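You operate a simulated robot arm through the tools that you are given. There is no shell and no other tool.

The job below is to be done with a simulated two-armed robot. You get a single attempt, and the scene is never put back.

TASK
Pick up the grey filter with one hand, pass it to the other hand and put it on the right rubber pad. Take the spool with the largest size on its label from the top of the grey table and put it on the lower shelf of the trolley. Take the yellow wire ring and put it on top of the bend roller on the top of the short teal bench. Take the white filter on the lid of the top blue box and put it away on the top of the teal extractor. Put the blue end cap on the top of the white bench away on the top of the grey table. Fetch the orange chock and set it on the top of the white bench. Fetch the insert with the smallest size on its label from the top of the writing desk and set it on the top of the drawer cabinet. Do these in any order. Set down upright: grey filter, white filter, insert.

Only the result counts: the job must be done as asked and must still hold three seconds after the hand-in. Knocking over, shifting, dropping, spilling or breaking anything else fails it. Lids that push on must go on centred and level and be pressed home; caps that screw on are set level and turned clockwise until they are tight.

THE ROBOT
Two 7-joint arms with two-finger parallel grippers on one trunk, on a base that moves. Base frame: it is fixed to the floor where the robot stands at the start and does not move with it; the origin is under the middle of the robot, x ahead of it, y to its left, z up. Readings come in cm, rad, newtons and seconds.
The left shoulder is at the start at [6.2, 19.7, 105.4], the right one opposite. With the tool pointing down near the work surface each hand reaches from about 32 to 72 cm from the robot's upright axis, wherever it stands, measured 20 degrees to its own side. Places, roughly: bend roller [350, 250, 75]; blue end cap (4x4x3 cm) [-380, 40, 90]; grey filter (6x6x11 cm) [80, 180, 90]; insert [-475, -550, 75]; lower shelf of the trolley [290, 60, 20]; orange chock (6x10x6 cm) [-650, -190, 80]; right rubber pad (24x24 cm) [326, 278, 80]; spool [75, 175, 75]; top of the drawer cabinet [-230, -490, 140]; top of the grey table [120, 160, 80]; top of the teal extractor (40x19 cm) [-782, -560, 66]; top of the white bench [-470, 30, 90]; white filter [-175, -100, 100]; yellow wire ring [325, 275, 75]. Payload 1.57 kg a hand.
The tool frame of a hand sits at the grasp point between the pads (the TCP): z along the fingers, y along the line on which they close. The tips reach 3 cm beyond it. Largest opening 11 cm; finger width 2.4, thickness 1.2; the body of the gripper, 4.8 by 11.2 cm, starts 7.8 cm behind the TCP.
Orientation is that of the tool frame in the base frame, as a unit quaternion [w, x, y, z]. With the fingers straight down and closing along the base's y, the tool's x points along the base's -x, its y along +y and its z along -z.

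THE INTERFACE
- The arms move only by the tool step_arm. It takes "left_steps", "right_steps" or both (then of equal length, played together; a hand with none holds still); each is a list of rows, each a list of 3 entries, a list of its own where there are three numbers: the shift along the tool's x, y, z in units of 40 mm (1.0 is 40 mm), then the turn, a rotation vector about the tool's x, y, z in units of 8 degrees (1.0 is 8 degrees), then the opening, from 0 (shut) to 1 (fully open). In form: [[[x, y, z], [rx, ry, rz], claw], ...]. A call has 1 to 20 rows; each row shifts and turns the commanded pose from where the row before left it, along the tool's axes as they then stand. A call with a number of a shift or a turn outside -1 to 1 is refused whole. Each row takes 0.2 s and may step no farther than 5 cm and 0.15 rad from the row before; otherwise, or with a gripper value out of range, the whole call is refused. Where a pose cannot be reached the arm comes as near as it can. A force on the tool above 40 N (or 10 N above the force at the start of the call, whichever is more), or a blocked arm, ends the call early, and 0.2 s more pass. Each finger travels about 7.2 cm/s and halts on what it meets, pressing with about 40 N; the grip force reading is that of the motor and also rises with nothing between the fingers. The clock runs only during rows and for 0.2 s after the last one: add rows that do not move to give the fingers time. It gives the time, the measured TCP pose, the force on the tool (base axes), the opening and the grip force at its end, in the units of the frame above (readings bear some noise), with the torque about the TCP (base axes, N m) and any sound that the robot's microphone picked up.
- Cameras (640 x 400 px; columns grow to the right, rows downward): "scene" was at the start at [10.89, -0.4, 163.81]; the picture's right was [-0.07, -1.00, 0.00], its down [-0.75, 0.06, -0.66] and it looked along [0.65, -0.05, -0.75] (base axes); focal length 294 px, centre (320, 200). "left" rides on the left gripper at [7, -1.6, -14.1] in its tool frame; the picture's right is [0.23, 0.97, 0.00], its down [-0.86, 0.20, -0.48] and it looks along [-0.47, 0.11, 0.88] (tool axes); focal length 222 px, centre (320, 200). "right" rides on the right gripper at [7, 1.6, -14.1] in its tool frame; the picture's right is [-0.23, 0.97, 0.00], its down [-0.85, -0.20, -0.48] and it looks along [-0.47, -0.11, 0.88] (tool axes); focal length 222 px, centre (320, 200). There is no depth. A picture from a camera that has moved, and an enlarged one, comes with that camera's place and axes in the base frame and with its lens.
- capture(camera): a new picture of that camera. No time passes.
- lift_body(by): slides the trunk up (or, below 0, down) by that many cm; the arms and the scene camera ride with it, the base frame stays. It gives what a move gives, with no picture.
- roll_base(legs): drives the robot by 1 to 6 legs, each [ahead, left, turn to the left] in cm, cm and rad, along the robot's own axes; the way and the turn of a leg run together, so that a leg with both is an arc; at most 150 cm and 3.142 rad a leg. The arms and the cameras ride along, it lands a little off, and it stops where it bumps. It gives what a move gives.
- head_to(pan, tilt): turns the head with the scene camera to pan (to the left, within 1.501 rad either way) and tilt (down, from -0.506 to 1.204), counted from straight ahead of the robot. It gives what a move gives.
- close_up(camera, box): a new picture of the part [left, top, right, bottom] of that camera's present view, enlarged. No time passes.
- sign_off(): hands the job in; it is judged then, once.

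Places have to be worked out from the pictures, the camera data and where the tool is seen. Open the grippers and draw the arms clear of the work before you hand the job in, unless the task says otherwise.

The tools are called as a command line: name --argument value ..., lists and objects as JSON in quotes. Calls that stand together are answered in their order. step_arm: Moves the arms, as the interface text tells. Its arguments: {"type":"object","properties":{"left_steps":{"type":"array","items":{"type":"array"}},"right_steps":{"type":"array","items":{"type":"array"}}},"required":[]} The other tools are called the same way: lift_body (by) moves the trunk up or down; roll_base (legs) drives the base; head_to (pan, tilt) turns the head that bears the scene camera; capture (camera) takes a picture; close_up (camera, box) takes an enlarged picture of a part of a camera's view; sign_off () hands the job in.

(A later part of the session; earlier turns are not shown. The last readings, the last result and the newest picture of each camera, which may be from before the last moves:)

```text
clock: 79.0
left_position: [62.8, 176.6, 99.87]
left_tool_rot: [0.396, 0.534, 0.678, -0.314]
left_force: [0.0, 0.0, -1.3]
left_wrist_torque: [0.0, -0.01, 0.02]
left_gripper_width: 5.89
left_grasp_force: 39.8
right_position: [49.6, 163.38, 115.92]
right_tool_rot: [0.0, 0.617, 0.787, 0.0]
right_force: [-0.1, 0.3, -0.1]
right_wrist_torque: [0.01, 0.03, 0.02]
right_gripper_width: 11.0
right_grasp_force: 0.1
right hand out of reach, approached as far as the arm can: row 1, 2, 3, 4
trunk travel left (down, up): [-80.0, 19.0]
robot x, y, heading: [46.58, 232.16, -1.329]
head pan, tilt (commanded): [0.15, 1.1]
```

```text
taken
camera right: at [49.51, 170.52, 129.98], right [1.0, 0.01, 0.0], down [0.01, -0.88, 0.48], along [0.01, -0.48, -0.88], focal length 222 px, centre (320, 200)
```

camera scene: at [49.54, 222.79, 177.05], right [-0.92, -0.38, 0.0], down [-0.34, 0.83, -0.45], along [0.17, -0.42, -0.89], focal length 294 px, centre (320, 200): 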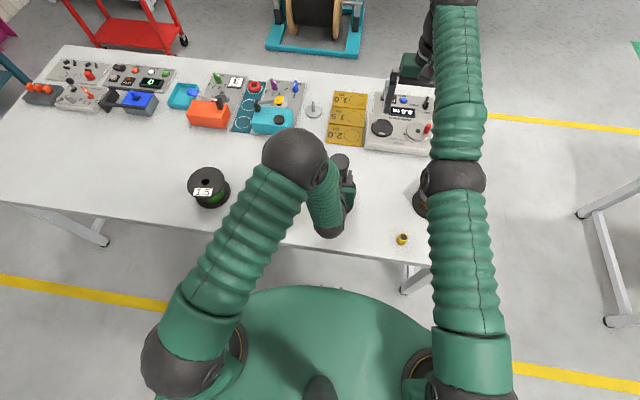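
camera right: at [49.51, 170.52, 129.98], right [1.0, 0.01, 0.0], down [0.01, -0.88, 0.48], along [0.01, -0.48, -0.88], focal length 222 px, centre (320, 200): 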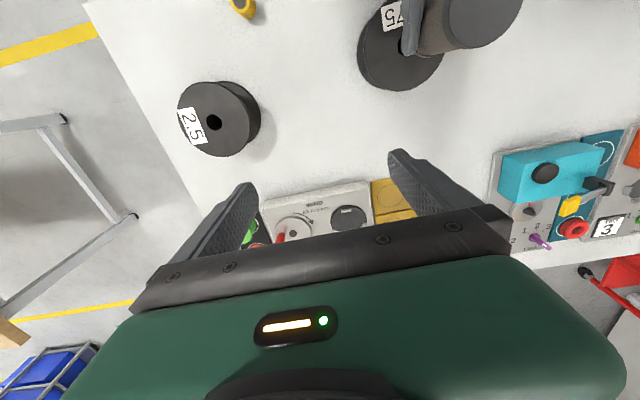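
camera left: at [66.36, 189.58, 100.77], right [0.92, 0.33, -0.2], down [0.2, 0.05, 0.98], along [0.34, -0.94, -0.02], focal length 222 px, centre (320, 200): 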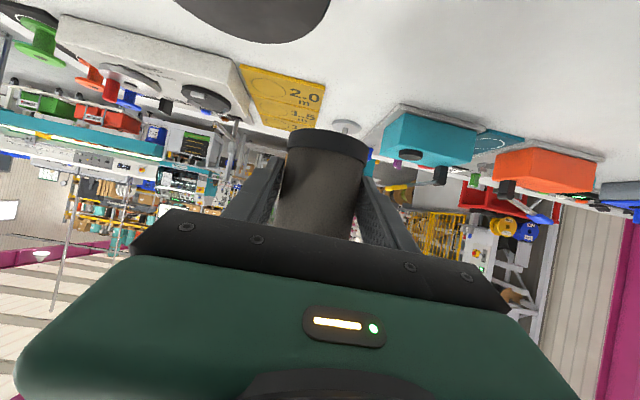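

The elbow stays straight. I command one longer retraction back to the original home spot (about 28 cm back, 8 cm right) so the solver gets a larger error to work with.

step_arm --right_steps '[[[0.9, -0.3, 0], [0, 0, 0], 1], [[0.9, -0.3, 0], [0, 0, 0], 1], [[0.9, -0.3, 0], [0, 0, 0], 1], [[0.9, -0.3, 0], [0, 0, 0], 1], [[0.9, -0.3, 0], [0, 0, 0], 1], [[0.9, -0.3, 0], [0, 0, 0], 1], [[0.9, -0.3, 0], [0, 0, 0], 1], [[0, 0, 0], [0, 0, 0], 1]]'

capture --camera "scene"

```text
clock: 80.8
left_position: [62.82, 176.7, 99.97]
left_tool_rot: [0.396, 0.534, 0.678, -0.314]
left_force: [0.2, -0.2, -1.5]
left_wrist_torque: [0.02, 0.04, 0.03]
left_gripper_width: 5.9
left_grasp_force: 39.6
right_position: [45.79, 162.67, 118.32]
right_tool_rot: [0.0, 0.617, 0.787, 0.0]
right_force: [0.2, 0.2, 1.2]
right_wrist_torque: [-0.01, 0.01, -0.01]
right_gripper_width: 10.98
right_grasp_force: 0.2
right hand out of reach, approached as far as the arm can: row 1, 2, 3, 4, 5, 6, 7
trunk travel left (down, up): [-80.0, 19.0]
robot x, y, heading: [46.61, 231.76, -1.331]
head pan, tilt (commanded): [0.15, 1.1]
```

```text
taken
camera scene: at [49.53, 222.78, 177.05], right [-0.92, -0.38, 0.0], down [-0.34, 0.83, -0.45], along [0.17, -0.42, -0.89], focal length 294 px, centre (320, 200)
```

scene: 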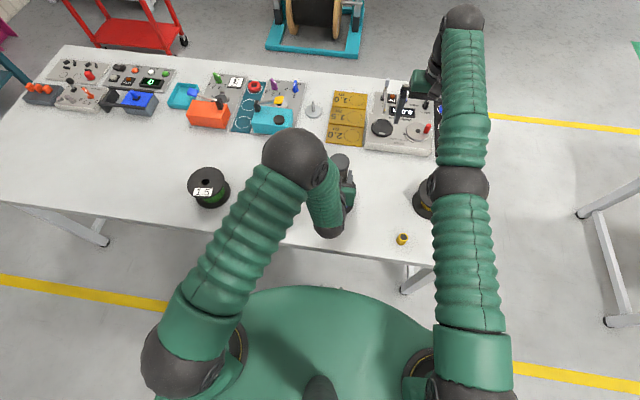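

I try moving left and back together, since the elbow flexes inward in that direction.

step_arm --right_steps '[[[0.3, 0.9, 0], [0, 0, 0], 1], [[0.3, 0.9, 0], [0, 0, 0], 1], [[0.3, 0.9, 0], [0, 0, 0], 1], [[0, 0, 0], [0, 0, 0], 1]]'

step_arm --right_steps '[[[0.8, 0, 0], [0, 0, 0], 1], [[0.8, 0, 0], [0, 0, 0], 1], [[0, 0, 0], [0, 0, 0], 1]]'

```text
clock: 81.8
left_position: [62.74, 176.61, 99.9]
left_tool_rot: [0.397, 0.533, 0.678, -0.314]
left_force: [-0.1, 0.3, -1.6]
left_wrist_torque: [0.01, -0.01, -0.02]
left_gripper_width: 5.89
left_grasp_force: 40.5
right_position: [56.2, 166.88, 118.67]
right_tool_rot: [0.0, 0.617, 0.787, 0.0]
right_force: [-1.0, -0.1, -0.1]
right_wrist_torque: [0.02, -0.01, -0.02]
right_gripper_width: 10.99
right_grasp_force: 0.1
right hand out of reach, approached as far as the arm can: row 1, 2, 3
trunk travel left (down, up): [-80.0, 19.0]
robot x, y, heading: [46.38, 232.4, -1.325]
head pan, tilt (commanded): [0.15, 1.1]
```

```text
clock: 82.6
left_position: [62.97, 176.62, 99.95]
left_tool_rot: [0.395, 0.534, 0.677, -0.315]
left_force: [0.1, -0.2, -1.2]
left_wrist_torque: [0.0, 0.04, -0.02]
left_gripper_width: 5.87
left_grasp_force: 40.2
right_position: [57.1, 167.34, 119.51]
right_tool_rot: [0.0, 0.617, 0.787, 0.0]
right_force: [-0.3, 0.1, -0.6]
right_wrist_torque: [0.05, -0.02, 0.0]
right_gripper_width: 10.99
right_grasp_force: 0.0
right hand out of reach, approached as far as the arm can: row 1, 2
trunk travel left (down, up): [-80.0, 19.0]
robot x, y, heading: [46.77, 231.74, -1.331]
head pan, tilt (commanded): [0.15, 1.1]
```

I test a very small retraction (2 mm steps) to see whether the solver can leave the straight posture gradually.

step_arm --right_steps '[[[0.05, 0, 0], [0, 0, 0], 1], [[0.05, 0, 0], [0, 0, 0], 1], [[0.05, 0, 0], [0, 0, 0], 1], [[0.05, 0, 0], [0, 0, 0], 1], [[0.05, 0, 0], [0, 0, 0], 1], [[0.05, 0, 0], [0, 0, 0], 1], [[0.05, 0, 0], [0, 0, 0], 1], [[0.05, 0, 0], [0, 0, 0], 1]]'

step_arm --right_steps '[[[0, 0, 0], [1, 0, 0], 1], [[0, 0, 0], [1, 0, 0], 1], [[0, 0, 0], [1, 0, 0], 1], [[0, 0, 0], [0, 0, 0], 1]]'

```text
clock: 84.4
left_position: [62.89, 176.66, 99.97]
left_tool_rot: [0.396, 0.534, 0.678, -0.314]
left_force: [0.5, -0.1, -1.5]
left_wrist_torque: [0.01, 0.01, 0.03]
left_gripper_width: 5.88
left_grasp_force: 39.8
right_position: [57.23, 167.66, 119.82]
right_tool_rot: [0.0, 0.617, 0.787, -0.001]
right_force: [0.0, -0.1, -0.3]
right_wrist_torque: [-0.04, 0.01, -0.01]
right_gripper_width: 10.99
right_grasp_force: 0.0
right hand out of reach, approached as far as the arm can: row 2, 4, 6, 8
trunk travel left (down, up): [-80.0, 19.0]
robot x, y, heading: [46.83, 232.27, -1.334]
head pan, tilt (commanded): [0.15, 1.1]
```

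```text
clock: 85.4
left_position: [62.81, 176.75, 100.01]
left_tool_rot: [0.396, 0.534, 0.678, -0.314]
left_force: [-0.4, -0.1, -1.5]
left_wrist_torque: [-0.01, -0.01, 0.04]
left_gripper_width: 5.9
left_grasp_force: 39.8
right_position: [55.7, 169.61, 119.37]
right_tool_rot: [-0.129, 0.604, 0.769, -0.164]
right_force: [0.7, 0.4, -1.6]
right_wrist_torque: [-0.02, 0.02, -0.03]
right_gripper_width: 11.01
right_grasp_force: 0.1
right hand out of reach, approached as far as the arm can: row 1, 2, 3
trunk travel left (down, up): [-80.0, 19.0]
robot x, y, heading: [46.68, 232.03, -1.335]
head pan, tilt (commanded): [0.15, 1.1]
```

Tilting the tool sideways did change the reach. I now try retracting from this tilted pose.

step_arm --right_steps '[[[0.4, 0, 0], [0, 0, 0], 1], [[0.4, 0, 0], [0, 0, 0], 1], [[0.4, 0, 0], [0, 0, 0], 1], [[0, 0, 0], [0, 0, 0], 1]]'

capture --camera "scene"

```text
clock: 86.4
left_position: [62.8, 176.54, 99.86]
left_tool_rot: [0.396, 0.534, 0.678, -0.315]
left_force: [-0.4, -0.7, -1.1]
left_wrist_torque: [0.02, 0.0, -0.01]
left_gripper_width: 5.88
left_grasp_force: 40.1
right_position: [56.4, 170.25, 119.84]
right_tool_rot: [-0.128, 0.604, 0.769, -0.163]
right_force: [-0.1, 0.3, 0.2]
right_wrist_torque: [-0.03, -0.04, -0.01]
right_gripper_width: 10.98
right_grasp_force: 0.0
right hand out of reach, approached as far as the arm can: row 1, 2, 3
trunk travel left (down, up): [-80.0, 19.0]
robot x, y, heading: [46.65, 232.16, -1.327]
head pan, tilt (commanded): [0.15, 1.1]
```

```text
taken
camera scene: at [49.65, 222.83, 177.05], right [-0.92, -0.38, 0.0], down [-0.34, 0.83, -0.45], along [0.17, -0.42, -0.89], focal length 294 px, centre (320, 200)
```

scene: 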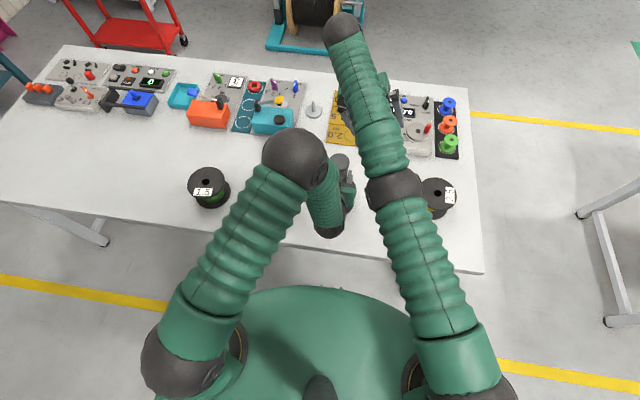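

Still locked. I undo the sideways tilt and instead pitch the tool forward, which relieves the wrist joint, then try retracting.

step_arm --right_steps '[[[0, 0, 0], [-1, 0, 0], 1], [[0, 0, 0], [-1, 0, 0], 1], [[0, 0, 0], [-1, 0, 0], 1], [[0, 0, 0], [0, -1, 0], 1], [[0, 0, 0], [0, -1, 0], 1], [[0, 0, 0], [0, -1, 0], 1], [[0, 0, 0], [0, 0, 0], 1]]'

capture --camera "scene"

```text
clock: 88.0
left_position: [62.84, 176.55, 99.9]
left_tool_rot: [0.396, 0.533, 0.678, -0.314]
left_force: [-0.7, 0.7, -1.4]
left_wrist_torque: [0.02, 0.0, -0.03]
left_gripper_width: 5.91
left_grasp_force: 40.2
right_position: [62.37, 159.75, 122.75]
right_tool_rot: [0.163, 0.604, 0.769, -0.129]
right_force: [0.4, -0.5, 0.0]
right_wrist_torque: [0.01, -0.02, -0.02]
right_gripper_width: 11.01
right_grasp_force: 0.1
right hand out of reach, approached as far as the arm can: row 1, 2, 3, 4, 5, 6
trunk travel left (down, up): [-80.0, 19.0]
robot x, y, heading: [46.84, 231.66, -1.328]
head pan, tilt (commanded): [0.15, 1.1]
```

```text
taken
camera scene: at [49.59, 222.82, 177.06], right [-0.92, -0.38, 0.0], down [-0.34, 0.83, -0.45], along [0.17, -0.42, -0.89], focal length 294 px, centre (320, 200)
```

scene: 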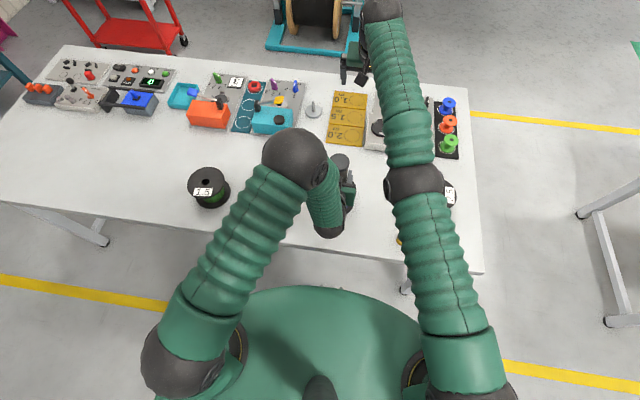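

Now tilted 24° forward; I try retracting horizontally from here.

step_arm --right_steps '[[[0.571, 0, -0.254], [0, 0, 0], 1], [[0.571, 0, -0.254], [0, 0, 0], 1], [[0.571, 0, -0.254], [0, 0, 0], 1], [[0.571, 0, -0.254], [0, 0, 0], 1], [[0, 0, 0], [0, 0, 0], 1]]'

```text
clock: 89.2
left_position: [62.75, 176.72, 99.87]
left_tool_rot: [0.395, 0.534, 0.678, -0.314]
left_force: [-0.3, 0.5, -1.2]
left_wrist_torque: [0.0, -0.04, -0.01]
left_gripper_width: 5.89
left_grasp_force: 40.0
right_position: [64.78, 161.83, 124.66]
right_tool_rot: [0.163, 0.604, 0.77, -0.129]
right_force: [0.6, -0.8, 0.1]
right_wrist_torque: [0.02, 0.0, 0.01]
right_gripper_width: 10.98
right_grasp_force: 0.1
right hand out of reach, approached as far as the arm can: row 1, 2, 3, 4
trunk travel left (down, up): [-80.0, 19.0]
robot x, y, heading: [46.61, 232.06, -1.33]
head pan, tilt (commanded): [0.15, 1.1]
```

Retraction only slides the hand along its reach sphere. I restore the tool to straight down and sweep the arm far out to its own right side, from where sweeping back inward should flex the elbow.

step_arm --right_steps '[[[0, 0, 0], [0, 1, 0], 1], [[0, 0, 0], [0, 1, 0], 1], [[0, 0, 0], [0, 1, 0], 1], [[-0.18, -0.98, 0], [0, 0, 0], 1], [[-0.11, -0.99, 0], [0, 0, 0], 1], [[-0.04, -1, 0], [0, 0, 0], 1], [[0.04, -1, 0], [0, 0, 0], 1], [[0.11, -0.99, 0], [0, 0, 0], 1], [[0.19, -0.98, 0], [0, 0, 0], 1], [[0.26, -0.97, 0], [0, 0, 0], 1], [[0.33, -0.95, 0], [0, 0, 0], 1], [[0.39, -0.92, 0], [0, 0, 0], 1], [[0.45, -0.89, 0], [0, 0, 0], 1], [[0.52, -0.86, 0], [0, 0, 0], 1], [[0.57, -0.82, 0], [0, 0, 0], 1], [[0.63, -0.78, 0], [0, 0, 0], 1], [[0, 0, 0], [0, 0, 0], 1]]'

capture --camera "scene"

```text
clock: 92.8
left_position: [62.7, 176.55, 99.92]
left_tool_rot: [0.397, 0.534, 0.677, -0.314]
left_force: [0.7, -0.8, -0.8]
left_wrist_torque: [0.03, 0.01, -0.02]
left_gripper_width: 5.92
left_grasp_force: 40.2
right_position: [9.14, 164.91, 124.21]
right_tool_rot: [0.001, 0.617, 0.787, 0.001]
right_force: [1.1, -0.6, -1.4]
right_wrist_torque: [0.02, -0.01, 0.05]
right_gripper_width: 10.99
right_grasp_force: 0.1
right hand out of reach, approached as far as the arm can: row 1, 2, 3, 5, 7, 8, 9, 10, 11, 12, 13, 14, 15, 16
trunk travel left (down, up): [-80.0, 19.0]
robot x, y, heading: [46.6, 231.86, -1.33]
head pan, tilt (commanded): [0.15, 1.1]
```

```text
taken
camera scene: at [49.2, 222.76, 177.06], right [-0.92, -0.38, 0.0], down [-0.34, 0.83, -0.45], along [0.17, -0.42, -0.89], focal length 294 px, centre (320, 200)
```

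scene: 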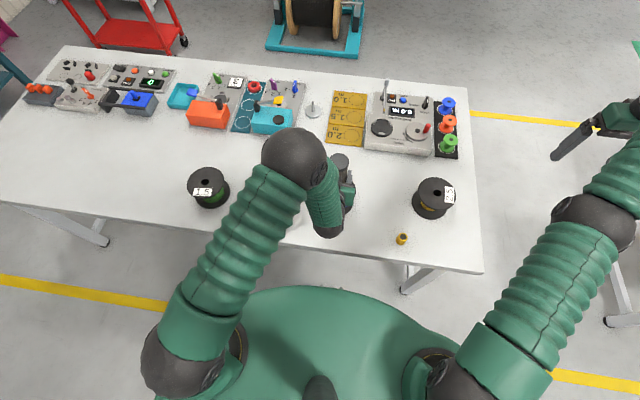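

From this far-right pose I test a short retraction, then sweep inward and down.

step_arm --right_steps '[[[0.6, 0.4, 0], [0, 0, 0], 1], [[0.6, 0.4, 0], [0, 0, 0], 1], [[0, 0, 0], [0, 0, 0], 1]]'

step_arm --right_steps '[[[-0.3, 0.8, 0.3], [0, 0, 0], 1], [[-0.3, 0.8, 0.3], [0, 0, 0], 1], [[-0.2, 0.8, 0.3], [0, 0, 0], 1], [[-0.2, 0.8, 0.3], [0, 0, 0], 1], [[0, 0.8, 0.3], [0, 0, 0], 1], [[0.2, 0.8, 0.3], [0, 0, 0], 1], [[0.3, 0.8, 0.2], [0, 0, 0], 1], [[0.3, 0.6, 0], [0, 0, 0], 1], [[0, 0, 0], [0, 0, 0], 1]]'

step_arm --right_steps '[[[0.6, 0, 0], [0, 0, 0], 1], [[0.6, 0, 0], [0, 0, 0], 1], [[0.6, 0, 0], [0, 0, 0], 1], [[0, 0, 0], [0, 0, 0], 1]]'

```text
clock: 93.6
left_position: [62.69, 176.67, 99.95]
left_tool_rot: [0.397, 0.533, 0.678, -0.313]
left_force: [-0.8, 0.2, -2.3]
left_wrist_torque: [-0.01, 0.02, 0.0]
left_gripper_width: 5.88
left_grasp_force: 39.8
right_position: [9.32, 165.15, 125.13]
right_tool_rot: [0.001, 0.617, 0.787, 0.0]
right_force: [0.6, -0.4, -0.1]
right_wrist_torque: [0.02, 0.01, 0.0]
right_gripper_width: 10.99
right_grasp_force: 0.0
right hand out of reach, approached as far as the arm can: row 1, 2
trunk travel left (down, up): [-80.0, 19.0]
robot x, y, heading: [46.49, 232.19, -1.332]
head pan, tilt (commanded): [0.15, 1.1]
```

```text
clock: 95.6
left_position: [62.83, 176.67, 99.84]
left_tool_rot: [0.397, 0.533, 0.679, -0.313]
left_force: [0.3, -0.3, -1.4]
left_wrist_torque: [0.0, -0.01, -0.02]
left_gripper_width: 5.89
left_grasp_force: 40.5
right_position: [33.15, 160.75, 119.6]
right_tool_rot: [0.0, 0.617, 0.787, 0.001]
right_force: [0.5, -0.5, -0.3]
right_wrist_torque: [-0.01, 0.0, -0.01]
right_gripper_width: 10.99
right_grasp_force: 0.0
right hand out of reach, approached as far as the arm can: row 1, 2, 3, 4, 5, 6, 7, 8
trunk travel left (down, up): [-80.0, 19.0]
robot x, y, heading: [46.95, 231.88, -1.328]
head pan, tilt (commanded): [0.15, 1.1]
```

```text
clock: 96.6
left_position: [62.77, 176.63, 99.97]
left_tool_rot: [0.396, 0.534, 0.678, -0.313]
left_force: [0.5, 0.6, -1.5]
left_wrist_torque: [0.02, 0.03, 0.01]
left_gripper_width: 5.88
left_grasp_force: 39.7
right_position: [31.72, 160.95, 121.32]
right_tool_rot: [0.0, 0.617, 0.787, 0.001]
right_force: [0.5, 0.0, 0.5]
right_wrist_torque: [0.0, 0.0, -0.02]
right_gripper_width: 10.99
right_grasp_force: 0.0
right hand out of reach, approached as far as the arm can: row 1, 2, 3
trunk travel left (down, up): [-80.0, 19.0]
robot x, y, heading: [46.99, 231.94, -1.329]
head pan, tilt (commanded): [0.15, 1.1]
```

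Still on the sphere. I try a large upward sweep (free space) to see if the elbow flexes that way.

step_arm --right_steps '[[[0.3, 0, -0.9], [0, 0, 0], 1], [[0.3, 0, -0.9], [0, 0, 0], 1], [[0.3, 0, -0.9], [0, 0, 0], 1], [[0.3, 0, -0.9], [0, 0, 0], 1], [[0.3, 0, -0.9], [0, 0, 0], 1], [[0.3, 0, -0.9], [0, 0, 0], 1], [[0, 0, 0], [0, 0, 0], 1]]'

step_arm --right_steps '[[[0.6, 0, 0], [0, 0, 0], 1], [[0.6, 0, 0], [0, 0, 0], 1], [[0.6, 0, 0], [0, 0, 0], 1], [[0.6, 0, 0], [0, 0, 0], 1], [[0, 0, 0], [0, 0, 0], 1]]'

capture --camera "scene"

```text
clock: 98.2
left_position: [62.71, 176.71, 100.09]
left_tool_rot: [0.397, 0.534, 0.678, -0.314]
left_force: [-0.5, 0.2, -1.6]
left_wrist_torque: [-0.03, 0.0, -0.04]
left_gripper_width: 5.89
left_grasp_force: 39.6
right_position: [30.51, 167.32, 137.8]
right_tool_rot: [0.002, 0.617, 0.787, 0.0]
right_force: [0.1, 0.1, -0.5]
right_wrist_torque: [0.04, -0.01, 0.0]
right_gripper_width: 11.0
right_grasp_force: 0.0
right hand out of reach, approached as far as the arm can: row 4, 5, 6
trunk travel left (down, up): [-80.0, 19.0]
robot x, y, heading: [47.05, 232.14, -1.329]
head pan, tilt (commanded): [0.15, 1.1]
```

```text
clock: 99.4
left_position: [62.69, 176.61, 99.96]
left_tool_rot: [0.397, 0.534, 0.678, -0.314]
left_force: [0.2, -0.3, -1.3]
left_wrist_torque: [0.01, 0.04, 0.03]
left_gripper_width: 5.89
left_grasp_force: 39.8
right_position: [28.1, 176.94, 137.24]
right_tool_rot: [0.001, 0.617, 0.787, 0.0]
right_force: [-0.1, 0.5, 0.4]
right_wrist_torque: [0.0, -0.03, 0.01]
right_gripper_width: 10.99
right_grasp_force: 0.1
trunk travel left (down, up): [-80.0, 19.0]
robot x, y, heading: [46.5, 232.04, -1.333]
head pan, tilt (commanded): [0.15, 1.1]
```

```text
taken
camera scene: at [49.34, 223.0, 177.07], right [-0.92, -0.38, 0.0], down [-0.34, 0.82, -0.45], along [0.17, -0.42, -0.89], focal length 294 px, centre (320, 200)
```

scene: 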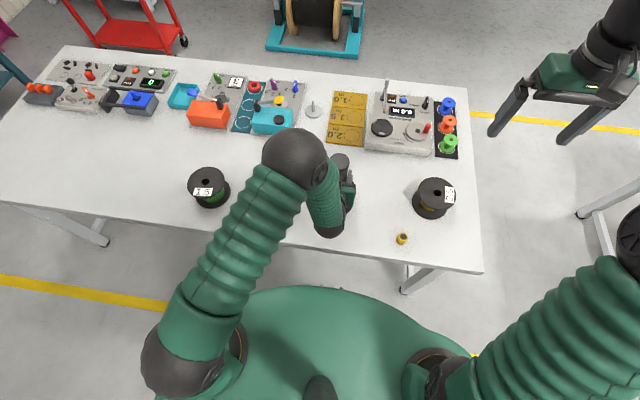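

Escaped: the elbow flexed when raised. Now I bring the right hand back carefully, staying well within reach, toward above the filter.

step_arm --right_steps '[[[-0.125, 0.95, 0.3], [0, 0, 0], 1], [[-0.125, 0.95, 0.3], [0, 0, 0], 1], [[-0.125, 0.95, 0.3], [0, 0, 0], 1], [[-0.125, 0.95, 0.3], [0, 0, 0], 1], [[-0.125, 0.95, 0.3], [0, 0, 0], 1], [[-0.125, 0.95, 0.3], [0, 0, 0], 1], [[0, 0, 0], [0, 0, 0], 1]]'

capture --camera "scene"

capture --camera "right"

```text
clock: 101.0
left_position: [62.88, 176.67, 99.96]
left_tool_rot: [0.396, 0.534, 0.677, -0.315]
left_force: [0.1, -0.4, -1.2]
left_wrist_torque: [0.02, 0.0, 0.02]
left_gripper_width: 5.89
left_grasp_force: 40.4
right_position: [51.16, 179.42, 130.01]
right_tool_rot: [0.002, 0.617, 0.787, -0.001]
right_force: [0.6, -0.1, -0.5]
right_wrist_torque: [0.0, 0.01, 0.03]
right_gripper_width: 11.01
right_grasp_force: 0.1
trunk travel left (down, up): [-80.0, 19.0]
robot x, y, heading: [46.74, 232.19, -1.333]
head pan, tilt (commanded): [0.15, 1.1]
```

```text
taken
camera scene: at [49.67, 222.95, 177.06], right [-0.92, -0.38, 0.0], down [-0.34, 0.83, -0.45], along [0.17, -0.42, -0.89], focal length 294 px, centre (320, 200)
```

scene: 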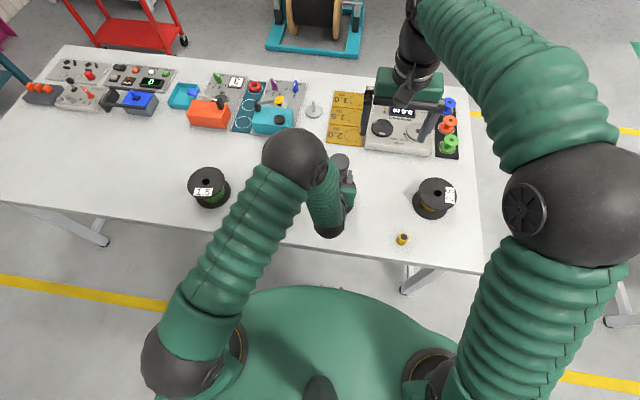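

```text
taken
camera right: at [51.11, 186.64, 143.97], right [1.0, 0.01, 0.0], down [0.01, -0.88, 0.48], along [0.01, -0.48, -0.88], focal length 222 px, centre (320, 200)
```

right: 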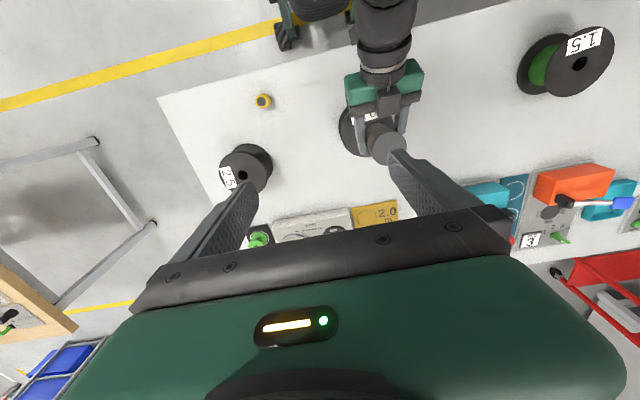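

I move over the filter in four steps, ending with tips about 9 cm above its top.

step_arm --right_steps '[[[-0.38, 0.672, 0.75], [0, 0, 0], 1], [[-0.38, 0.672, 0.75], [0, 0, 0], 1], [[-0.38, 0.672, 0.75], [0, 0, 0], 1], [[-0.38, 0.672, 0.75], [0, 0, 0], 1], [[0, 0, 0], [0, 0, 0], 1]]'

capture --camera "right"

capture --camera "scene"

```text
clock: 102.2
left_position: [62.84, 176.77, 99.96]
left_tool_rot: [0.396, 0.534, 0.678, -0.314]
left_force: [1.2, -0.4, -2.1]
left_wrist_torque: [0.02, 0.0, 0.01]
left_gripper_width: 5.89
left_grasp_force: 40.1
right_position: [63.25, 176.02, 118.06]
right_tool_rot: [0.002, 0.617, 0.787, 0.0]
right_force: [0.4, -0.8, -0.7]
right_wrist_torque: [0.0, -0.01, -0.02]
right_gripper_width: 10.99
right_grasp_force: 0.1
trunk travel left (down, up): [-80.0, 19.0]
robot x, y, heading: [46.58, 231.88, -1.334]
head pan, tilt (commanded): [0.15, 1.1]
```

```text
taken
camera right: at [63.12, 183.29, 132.09], right [1.0, 0.01, 0.0], down [0.01, -0.88, 0.48], along [0.01, -0.48, -0.88], focal length 222 px, centre (320, 200)
```

right: 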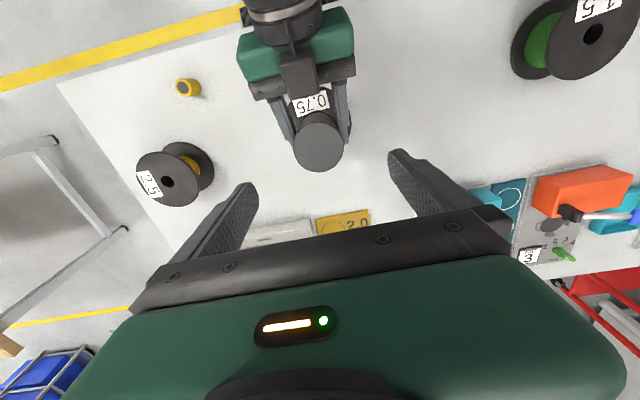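

```text
taken
camera scene: at [49.62, 222.85, 177.06], right [-0.92, -0.38, 0.0], down [-0.34, 0.83, -0.45], along [0.17, -0.42, -0.89], focal length 294 px, centre (320, 200)
```

scene: 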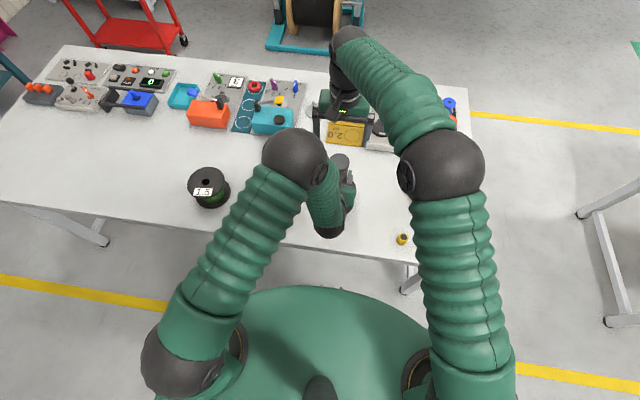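

The right TCP is within 2 mm of the filter axis. I descend slowly over the filter top.

step_arm --right_steps '[[[0, 0, 0.5], [0, 0, 0], 1], [[0, 0, 0.5], [0, 0, 0], 1], [[0, 0, 0.5], [0, 0, 0], 1], [[0, 0, 0.5], [0, 0, 0], 1], [[0, 0, 0], [0, 0, 0], 1]]'

capture --camera "right"

capture --camera "left"

```text
clock: 103.4
left_position: [62.79, 176.72, 99.92]
left_tool_rot: [0.396, 0.534, 0.678, -0.314]
left_force: [-0.5, -0.3, -2.2]
left_wrist_torque: [0.02, -0.01, 0.0]
left_gripper_width: 5.9
left_grasp_force: 40.1
right_position: [63.12, 175.97, 110.13]
right_tool_rot: [0.002, 0.617, 0.787, -0.001]
right_force: [-0.8, 0.0, 0.5]
right_wrist_torque: [0.02, 0.04, 0.02]
right_gripper_width: 11.02
right_grasp_force: 0.1
trunk travel left (down, up): [-80.0, 19.0]
robot x, y, heading: [46.31, 231.84, -1.331]
head pan, tilt (commanded): [0.15, 1.1]
```

```text
taken
camera right: at [63.04, 183.1, 124.08], right [1.0, 0.01, 0.0], down [0.01, -0.88, 0.48], along [0.01, -0.48, -0.88], focal length 222 px, centre (320, 200)
```

right: 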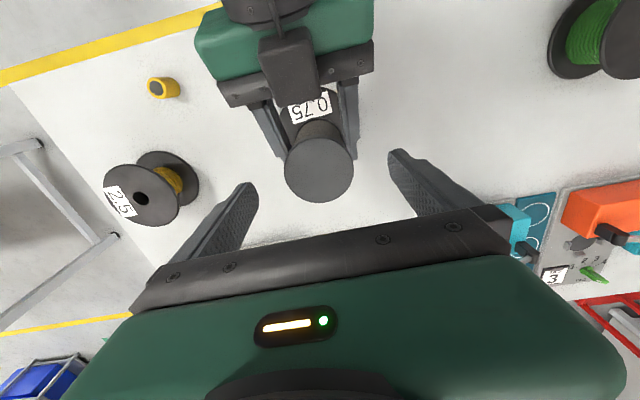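

```text
taken
camera left: at [57.63, 191.63, 100.66], right [0.92, 0.34, -0.2], down [0.2, 0.05, 0.98], along [0.34, -0.94, -0.02], focal length 222 px, centre (320, 200)
```

left: 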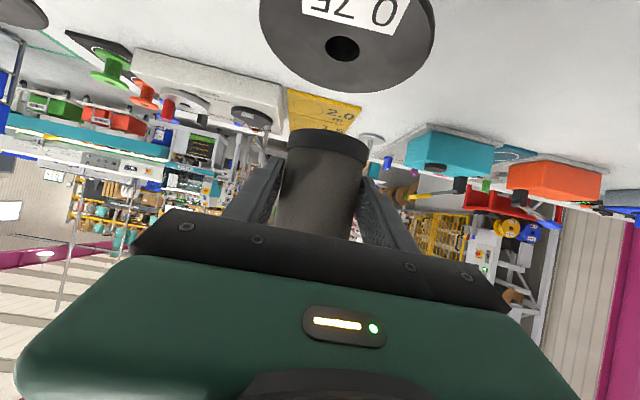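

Aligned (filter top centred, distance agrees with z ≈ 105.9). I descend the last 4.4 cm and close the right gripper.

step_arm --right_steps '[[[0, 0, 0.3], [0, 0, 0], 1], [[0, 0, 0.3], [0, 0, 0], 1], [[0, 0, 0.3], [0, 0, 0], 1], [[0, 0, 0.22], [0, 0, 0], 1], [[0, 0, 0], [0, 0, 0], 1]]'

capture --camera "right"

capture --camera "left"

```text
clock: 104.6
left_position: [62.8, 176.72, 99.89]
left_tool_rot: [0.395, 0.534, 0.678, -0.314]
left_force: [-0.9, 0.5, -1.8]
left_wrist_torque: [0.0, 0.02, 0.0]
left_gripper_width: 5.89
left_grasp_force: 40.5
right_position: [63.05, 175.82, 105.66]
right_tool_rot: [0.002, 0.618, 0.787, 0.0]
right_force: [0.9, -0.4, 0.2]
right_wrist_torque: [0.0, 0.01, 0.0]
right_gripper_width: 11.0
right_grasp_force: 0.0
trunk travel left (down, up): [-80.0, 19.0]
robot x, y, heading: [46.51, 232.36, -1.327]
head pan, tilt (commanded): [0.15, 1.1]
```

```text
taken
camera right: at [62.96, 183.03, 119.68], right [1.0, 0.01, 0.0], down [0.01, -0.88, 0.48], along [0.01, -0.48, -0.88], focal length 222 px, centre (320, 200)
```

right: 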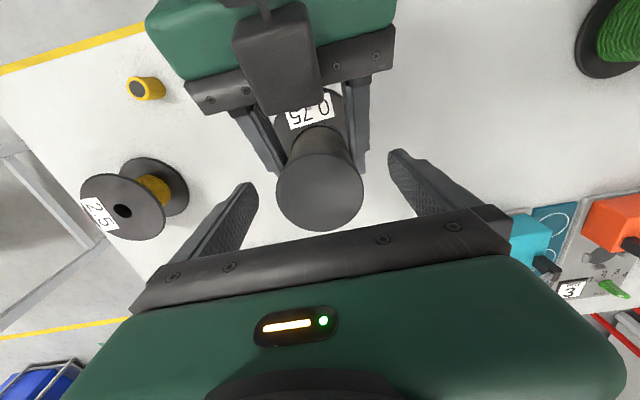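

```text
taken
camera left: at [57.62, 191.63, 100.66], right [0.92, 0.34, -0.2], down [0.2, 0.05, 0.98], along [0.34, -0.94, -0.02], focal length 222 px, centre (320, 200)
```

left: 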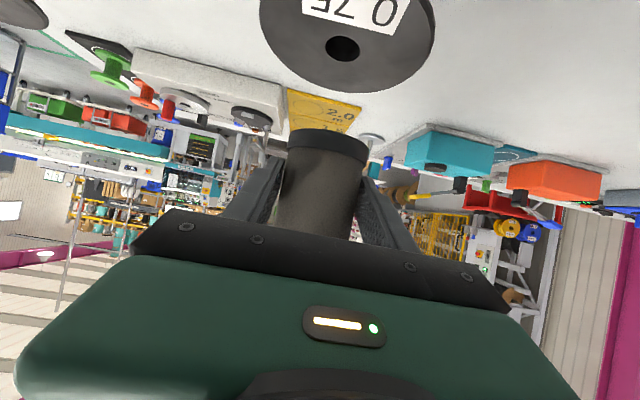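

Right tips are about 3.5 cm below the filter's top and clear of the left fingers. I close the right gripper.

step_arm --right_steps '[[[0, 0, 0], [0, 0, 0], 0.75], [[0, 0, 0], [0, 0, 0], 0.55], [[0, 0, 0], [0, 0, 0], 0.4], [[0, 0, 0], [0, 0, 0], 0], [[0, 0, 0], [0, 0, 0], 0], [[0, 0, 0], [0, 0, 0], 0]]'

capture --camera "right"

capture --camera "left"

```text
clock: 106.0
left_position: [62.74, 176.8, 99.82]
left_tool_rot: [0.396, 0.534, 0.678, -0.314]
left_force: [-2.2, 0.0, -1.0]
left_wrist_torque: [0.02, -0.27, -0.02]
left_gripper_width: 5.89
left_grasp_force: 39.4
right_position: [63.1, 175.82, 105.61]
right_tool_rot: [0.001, 0.617, 0.787, -0.001]
right_force: [1.9, 0.4, -0.1]
right_wrist_torque: [-0.07, 0.15, 0.01]
right_gripper_width: 5.92
right_grasp_force: 40.1
trunk travel left (down, up): [-80.0, 19.0]
robot x, y, heading: [46.63, 231.99, -1.327]
head pan, tilt (commanded): [0.15, 1.1]
```

```text
taken
camera right: at [62.96, 183.04, 119.7], right [1.0, 0.01, 0.0], down [0.01, -0.88, 0.48], along [0.01, -0.48, -0.88], focal length 222 px, centre (320, 200)
```

right: 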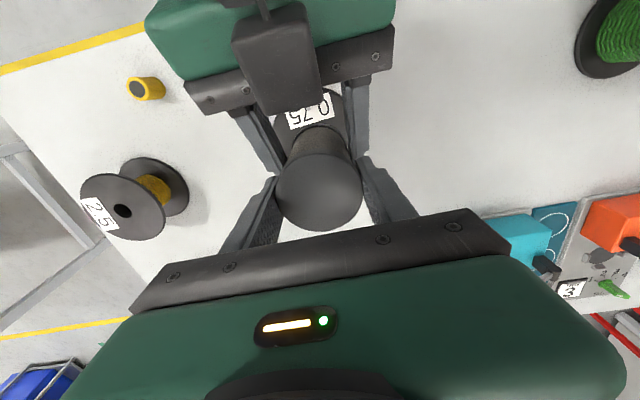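

```text
taken
camera left: at [57.6, 191.64, 100.67], right [0.92, 0.33, -0.2], down [0.2, 0.05, 0.98], along [0.34, -0.94, -0.02], focal length 222 px, centre (320, 200)
```

left: 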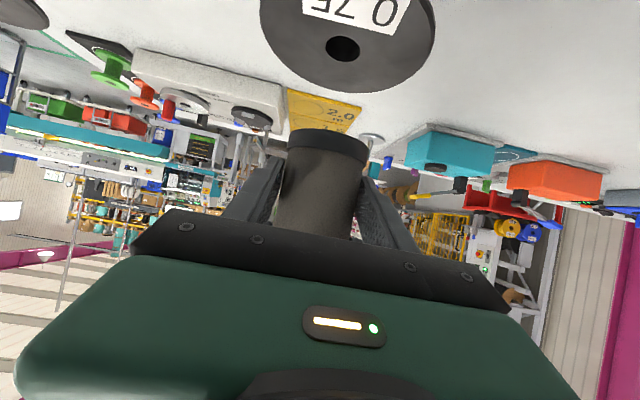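

Both hands hold the filter. I open the left and check that the filter stays put in the right before withdrawing.

step_arm --left_steps '[[[0, 0, 0], [0, 0, 0], 0.6], [[0, 0, 0], [0, 0, 0], 0.7], [[0, 0, 0], [0, 0, 0], 0.85], [[0, 0, 0], [0, 0, 0], 0.85]]'

capture --camera "right"

capture --camera "left"

```text
clock: 107.0
left_position: [62.77, 176.64, 99.98]
left_tool_rot: [0.396, 0.534, 0.678, -0.314]
left_force: [0.3, 0.1, 0.0]
left_wrist_torque: [-0.03, 0.01, 0.02]
left_gripper_width: 9.34
left_grasp_force: 0.1
right_position: [63.0, 175.89, 105.68]
right_tool_rot: [0.001, 0.617, 0.787, -0.001]
right_force: [-0.2, -0.1, 0.9]
right_wrist_torque: [-0.01, -0.01, -0.03]
right_gripper_width: 5.9
right_grasp_force: 39.8
trunk travel left (down, up): [-80.0, 19.0]
robot x, y, heading: [46.41, 231.93, -1.328]
head pan, tilt (commanded): [0.15, 1.1]
```

```text
taken
camera right: at [62.95, 183.03, 119.7], right [1.0, 0.01, 0.0], down [0.01, -0.88, 0.48], along [0.01, -0.48, -0.88], focal length 222 px, centre (320, 200)
```

right: 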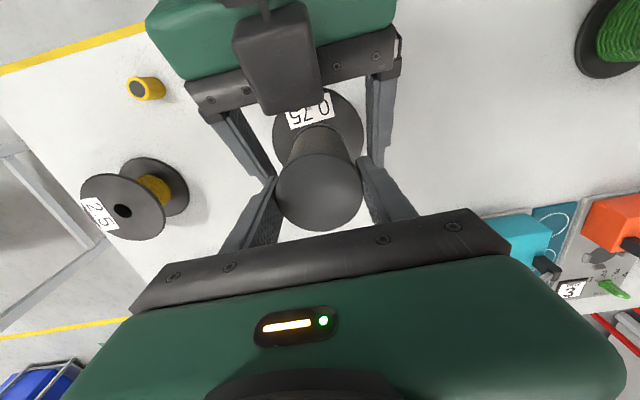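

```text
taken
camera left: at [57.62, 191.63, 100.66], right [0.92, 0.34, -0.2], down [0.2, 0.05, 0.98], along [0.34, -0.94, -0.02], focal length 222 px, centre (320, 200)
```

left: 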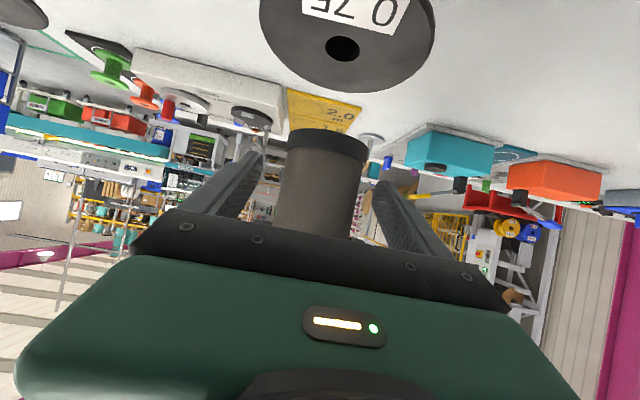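

The filter stays in the right hand. I withdraw the left hand backward and slightly down, clear of the filter.

step_arm --left_steps '[[[0.354, 0, -0.375], [0, 0, 0], 0.85], [[0.354, 0, -0.375], [0, 0, 0], 0.85], [[0.354, 0, -0.375], [0, 0, 0], 0.85], [[0.354, 0, -0.375], [0, 0, 0], 0.85], [[0.245, 0, -0.436], [0, 0, 0], 0.85], [[0, 0, 0], [0, 0, 0], 0.85]]'

capture --camera "right"

capture --camera "left"

```text
clock: 108.4
left_position: [60.62, 186.57, 97.95]
left_tool_rot: [0.396, 0.533, 0.678, -0.314]
left_force: [-0.1, 0.1, 0.0]
left_wrist_torque: [-0.03, 0.0, -0.01]
left_gripper_width: 9.35
left_grasp_force: 0.1
right_position: [62.97, 175.71, 105.67]
right_tool_rot: [0.001, 0.617, 0.787, -0.001]
right_force: [0.5, 0.1, 0.3]
right_wrist_torque: [0.0, 0.0, 0.01]
right_gripper_width: 5.92
right_grasp_force: 39.6
trunk travel left (down, up): [-80.0, 19.0]
robot x, y, heading: [46.49, 231.9, -1.326]
head pan, tilt (commanded): [0.15, 1.1]
```

```text
taken
camera right: at [62.94, 183.01, 119.68], right [1.0, 0.01, 0.0], down [0.01, -0.88, 0.48], along [0.01, -0.48, -0.88], focal length 222 px, centre (320, 200)
```

right: 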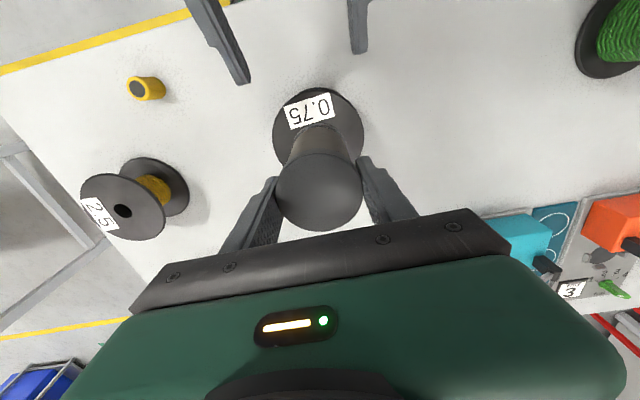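

```text
taken
camera left: at [55.36, 201.36, 98.66], right [0.92, 0.34, -0.2], down [0.2, 0.05, 0.98], along [0.34, -0.94, -0.02], focal length 222 px, centre (320, 200)
```

left: 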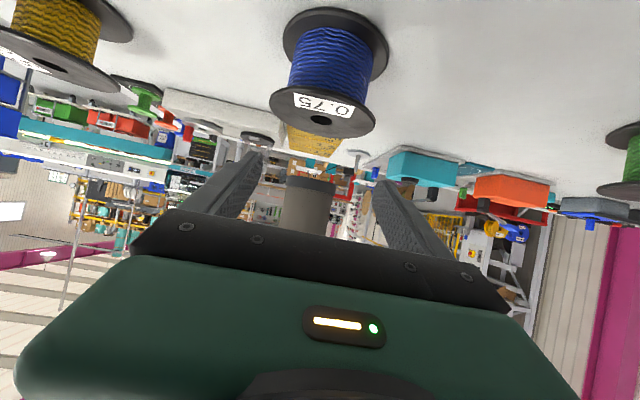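

Handover done. I raise the filter and draw the right arm back to its own side, keeping it well bent.

step_arm --right_steps '[[[0, 0, -0.3], [0, 0, 0], 0], [[0, 0, -0.5], [0, 0, 0], 0], [[0, 0, -0.6], [0, 0, 0], 0], [[0, 0, -0.6], [0, 0, 0], 0], [[0, 0, -0.6], [0, 0, 0], 0], [[0, -0.5, -0.3], [0, 0, 0], 0], [[0.2, -0.6, 0], [0, 0, 0], 0], [[0.4, -0.6, 0], [0, 0, 0], 0], [[0.5, -0.6, 0], [0, 0, 0], 0], [[0.5, -0.6, 0], [0, 0, 0], 0], [[0.5, -0.6, 0], [0, 0, 0], 0], [[0.5, -0.6, 0], [0, 0, 0], 0], [[0.5, -0.4, 0], [0, 0, 0], 0], [[0.3, 0, 0], [0, 0, 0], 0], [[0, 0, 0], [0, 0, 0], 0]]'

capture --camera "right"

capture --camera "scene"

```text
clock: 111.6
left_position: [60.54, 186.36, 97.92]
left_tool_rot: [0.396, 0.534, 0.678, -0.314]
left_force: [-0.1, -0.5, 0.8]
left_wrist_torque: [-0.01, -0.01, 0.0]
left_gripper_width: 9.33
left_grasp_force: 0.0
right_position: [42.15, 184.79, 117.31]
right_tool_rot: [0.001, 0.618, 0.786, -0.001]
right_force: [0.1, -0.6, -1.1]
right_wrist_torque: [0.0, -0.01, 0.02]
right_gripper_width: 5.9
right_grasp_force: 39.8
trunk travel left (down, up): [-80.0, 19.0]
robot x, y, heading: [46.75, 232.3, -1.326]
head pan, tilt (commanded): [0.15, 1.1]
```

```text
taken
camera right: at [42.09, 191.98, 131.38], right [1.0, 0.01, 0.0], down [0.01, -0.88, 0.48], along [0.01, -0.48, -0.88], focal length 222 px, centre (320, 200)
```

right: 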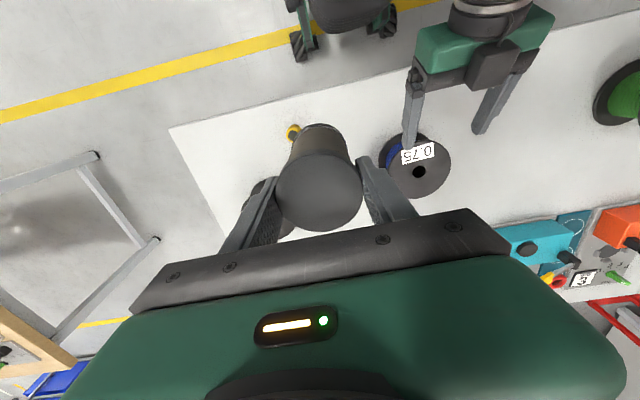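

```text
taken
camera scene: at [49.49, 222.94, 177.06], right [-0.92, -0.38, 0.0], down [-0.34, 0.83, -0.45], along [0.17, -0.42, -0.89], focal length 294 px, centre (320, 200)
```

scene: 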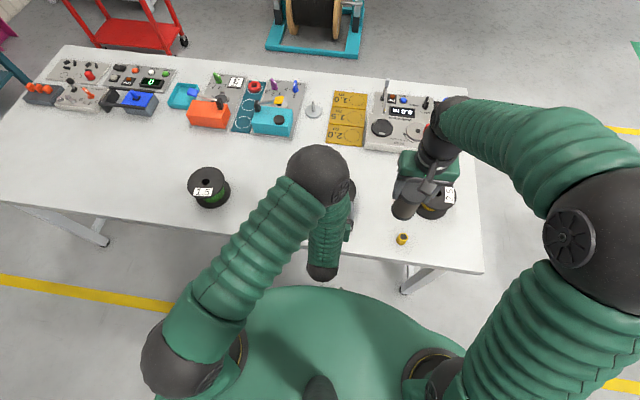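

The filter is safe in the right hand. I strafe the base 48 cm to the right so the yellow spool comes in front of the left hand.

roll_base --legs '[[0, -48, 0]]'

head_to --pan 0.0 --tilt 1.0

capture --camera "scene"

capture --camera "left"

capture --camera "right"

```text
clock: 114.5
left_position: [14.26, 175.03, 97.91]
left_tool_rot: [0.394, 0.532, 0.679, -0.315]
left_force: [0.1, 0.2, 0.5]
left_wrist_torque: [0.01, 0.0, -0.01]
left_gripper_width: 9.34
left_grasp_force: 0.0
right_position: [-3.84, 173.42, 117.46]
right_tool_rot: [-0.001, 0.616, 0.788, -0.004]
right_force: [0.8, 0.0, -1.4]
right_wrist_torque: [0.01, 0.04, -0.04]
right_gripper_width: 5.91
right_grasp_force: 39.6
trunk travel left (down, up): [-80.0, 19.0]
robot x, y, heading: [0.04, 220.29, -1.334]
head pan, tilt (commanded): [0.15, 1.1]
```

```text
clock: 115.2
left_position: [13.97, 175.08, 97.91]
left_tool_rot: [0.396, 0.533, 0.679, -0.313]
left_force: [0.5, -0.2, -0.5]
left_wrist_torque: [-0.01, -0.03, -0.02]
left_gripper_width: 9.35
left_grasp_force: 0.0
right_position: [-4.47, 173.54, 117.44]
right_tool_rot: [0.001, 0.616, 0.788, -0.002]
right_force: [-0.6, -1.0, -2.1]
right_wrist_torque: [-0.04, 0.03, -0.02]
right_gripper_width: 5.91
right_grasp_force: 40.4
trunk travel left (down, up): [-80.0, 19.0]
robot x, y, heading: [-0.04, 220.56, -1.328]
head pan, tilt (commanded): [0.0, 1.0]
```

```text
taken
camera scene: at [1.89, 210.54, 177.72], right [-0.97, -0.24, 0.0], down [-0.2, 0.82, -0.54], along [0.13, -0.52, -0.84], focal length 294 px, centre (320, 200)
```

scene: 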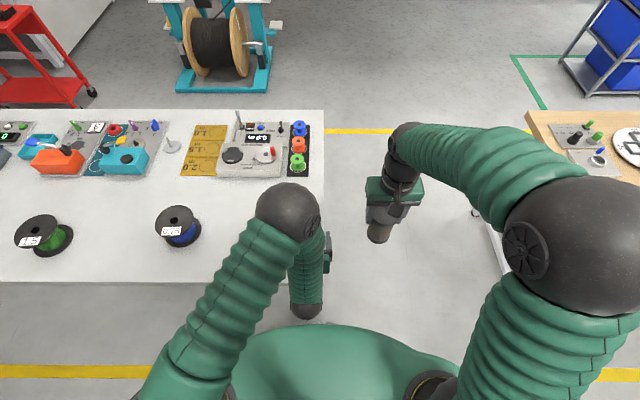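

```text
taken
camera left: at [8.6, 189.98, 98.7], right [0.92, 0.34, -0.2], down [0.2, 0.05, 0.98], along [0.34, -0.94, -0.02], focal length 222 px, centre (320, 200)
```

left: 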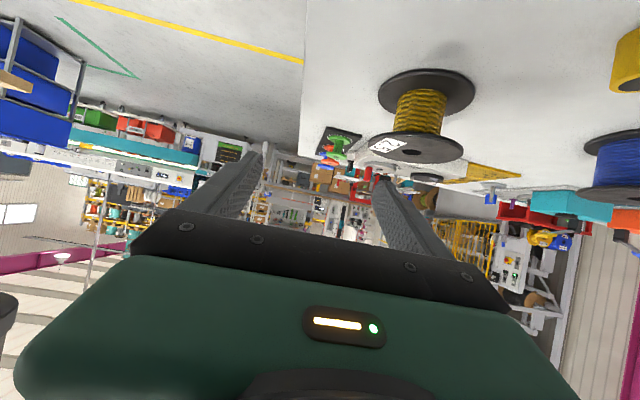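

```text
taken
camera right: at [-4.58, 180.7, 131.45], right [1.0, 0.01, 0.0], down [0.01, -0.88, 0.48], along [0.01, -0.48, -0.88], focal length 222 px, centre (320, 200)
```

right: 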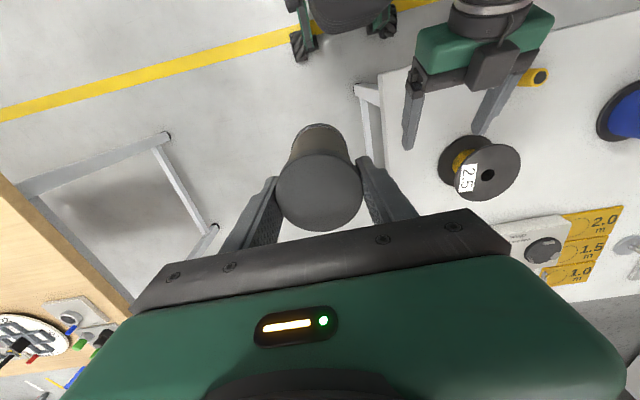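

I zoom in on the spool with both hand cameras to measure its position and flange heights.

close_up --camera "left" --box '[340, 50, 500, 180]'

close_up --camera "right" --box '[420, 110, 560, 220]'

```text
3.08 times, centred on (420, 115) of left
camera zoom: at [8.6, 189.98, 98.7], right [0.92, 0.34, -0.2], down [0.2, 0.05, 0.98], along [0.34, -0.94, -0.02], focal length 684 px, centre (12, 462)
```

zoom: 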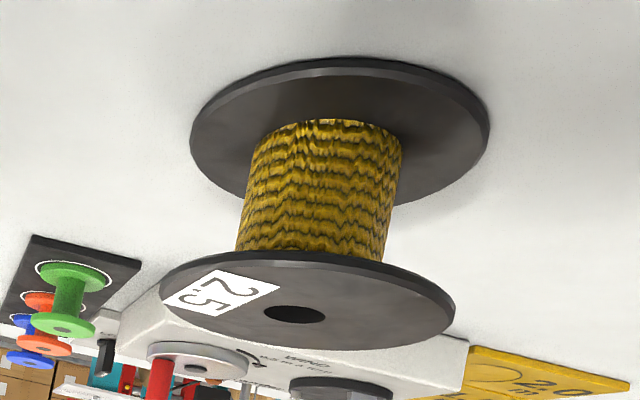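

```text
3.64 times, centred on (490, 165) of right
camera zoom: at [-4.58, 180.7, 131.45], right [1.0, 0.01, 0.0], down [0.01, -0.88, 0.48], along [0.01, -0.48, -0.88], focal length 808 px, centre (-298, 327)
```

zoom: 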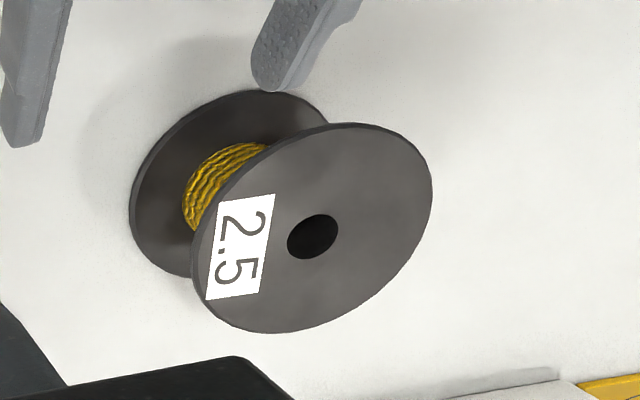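

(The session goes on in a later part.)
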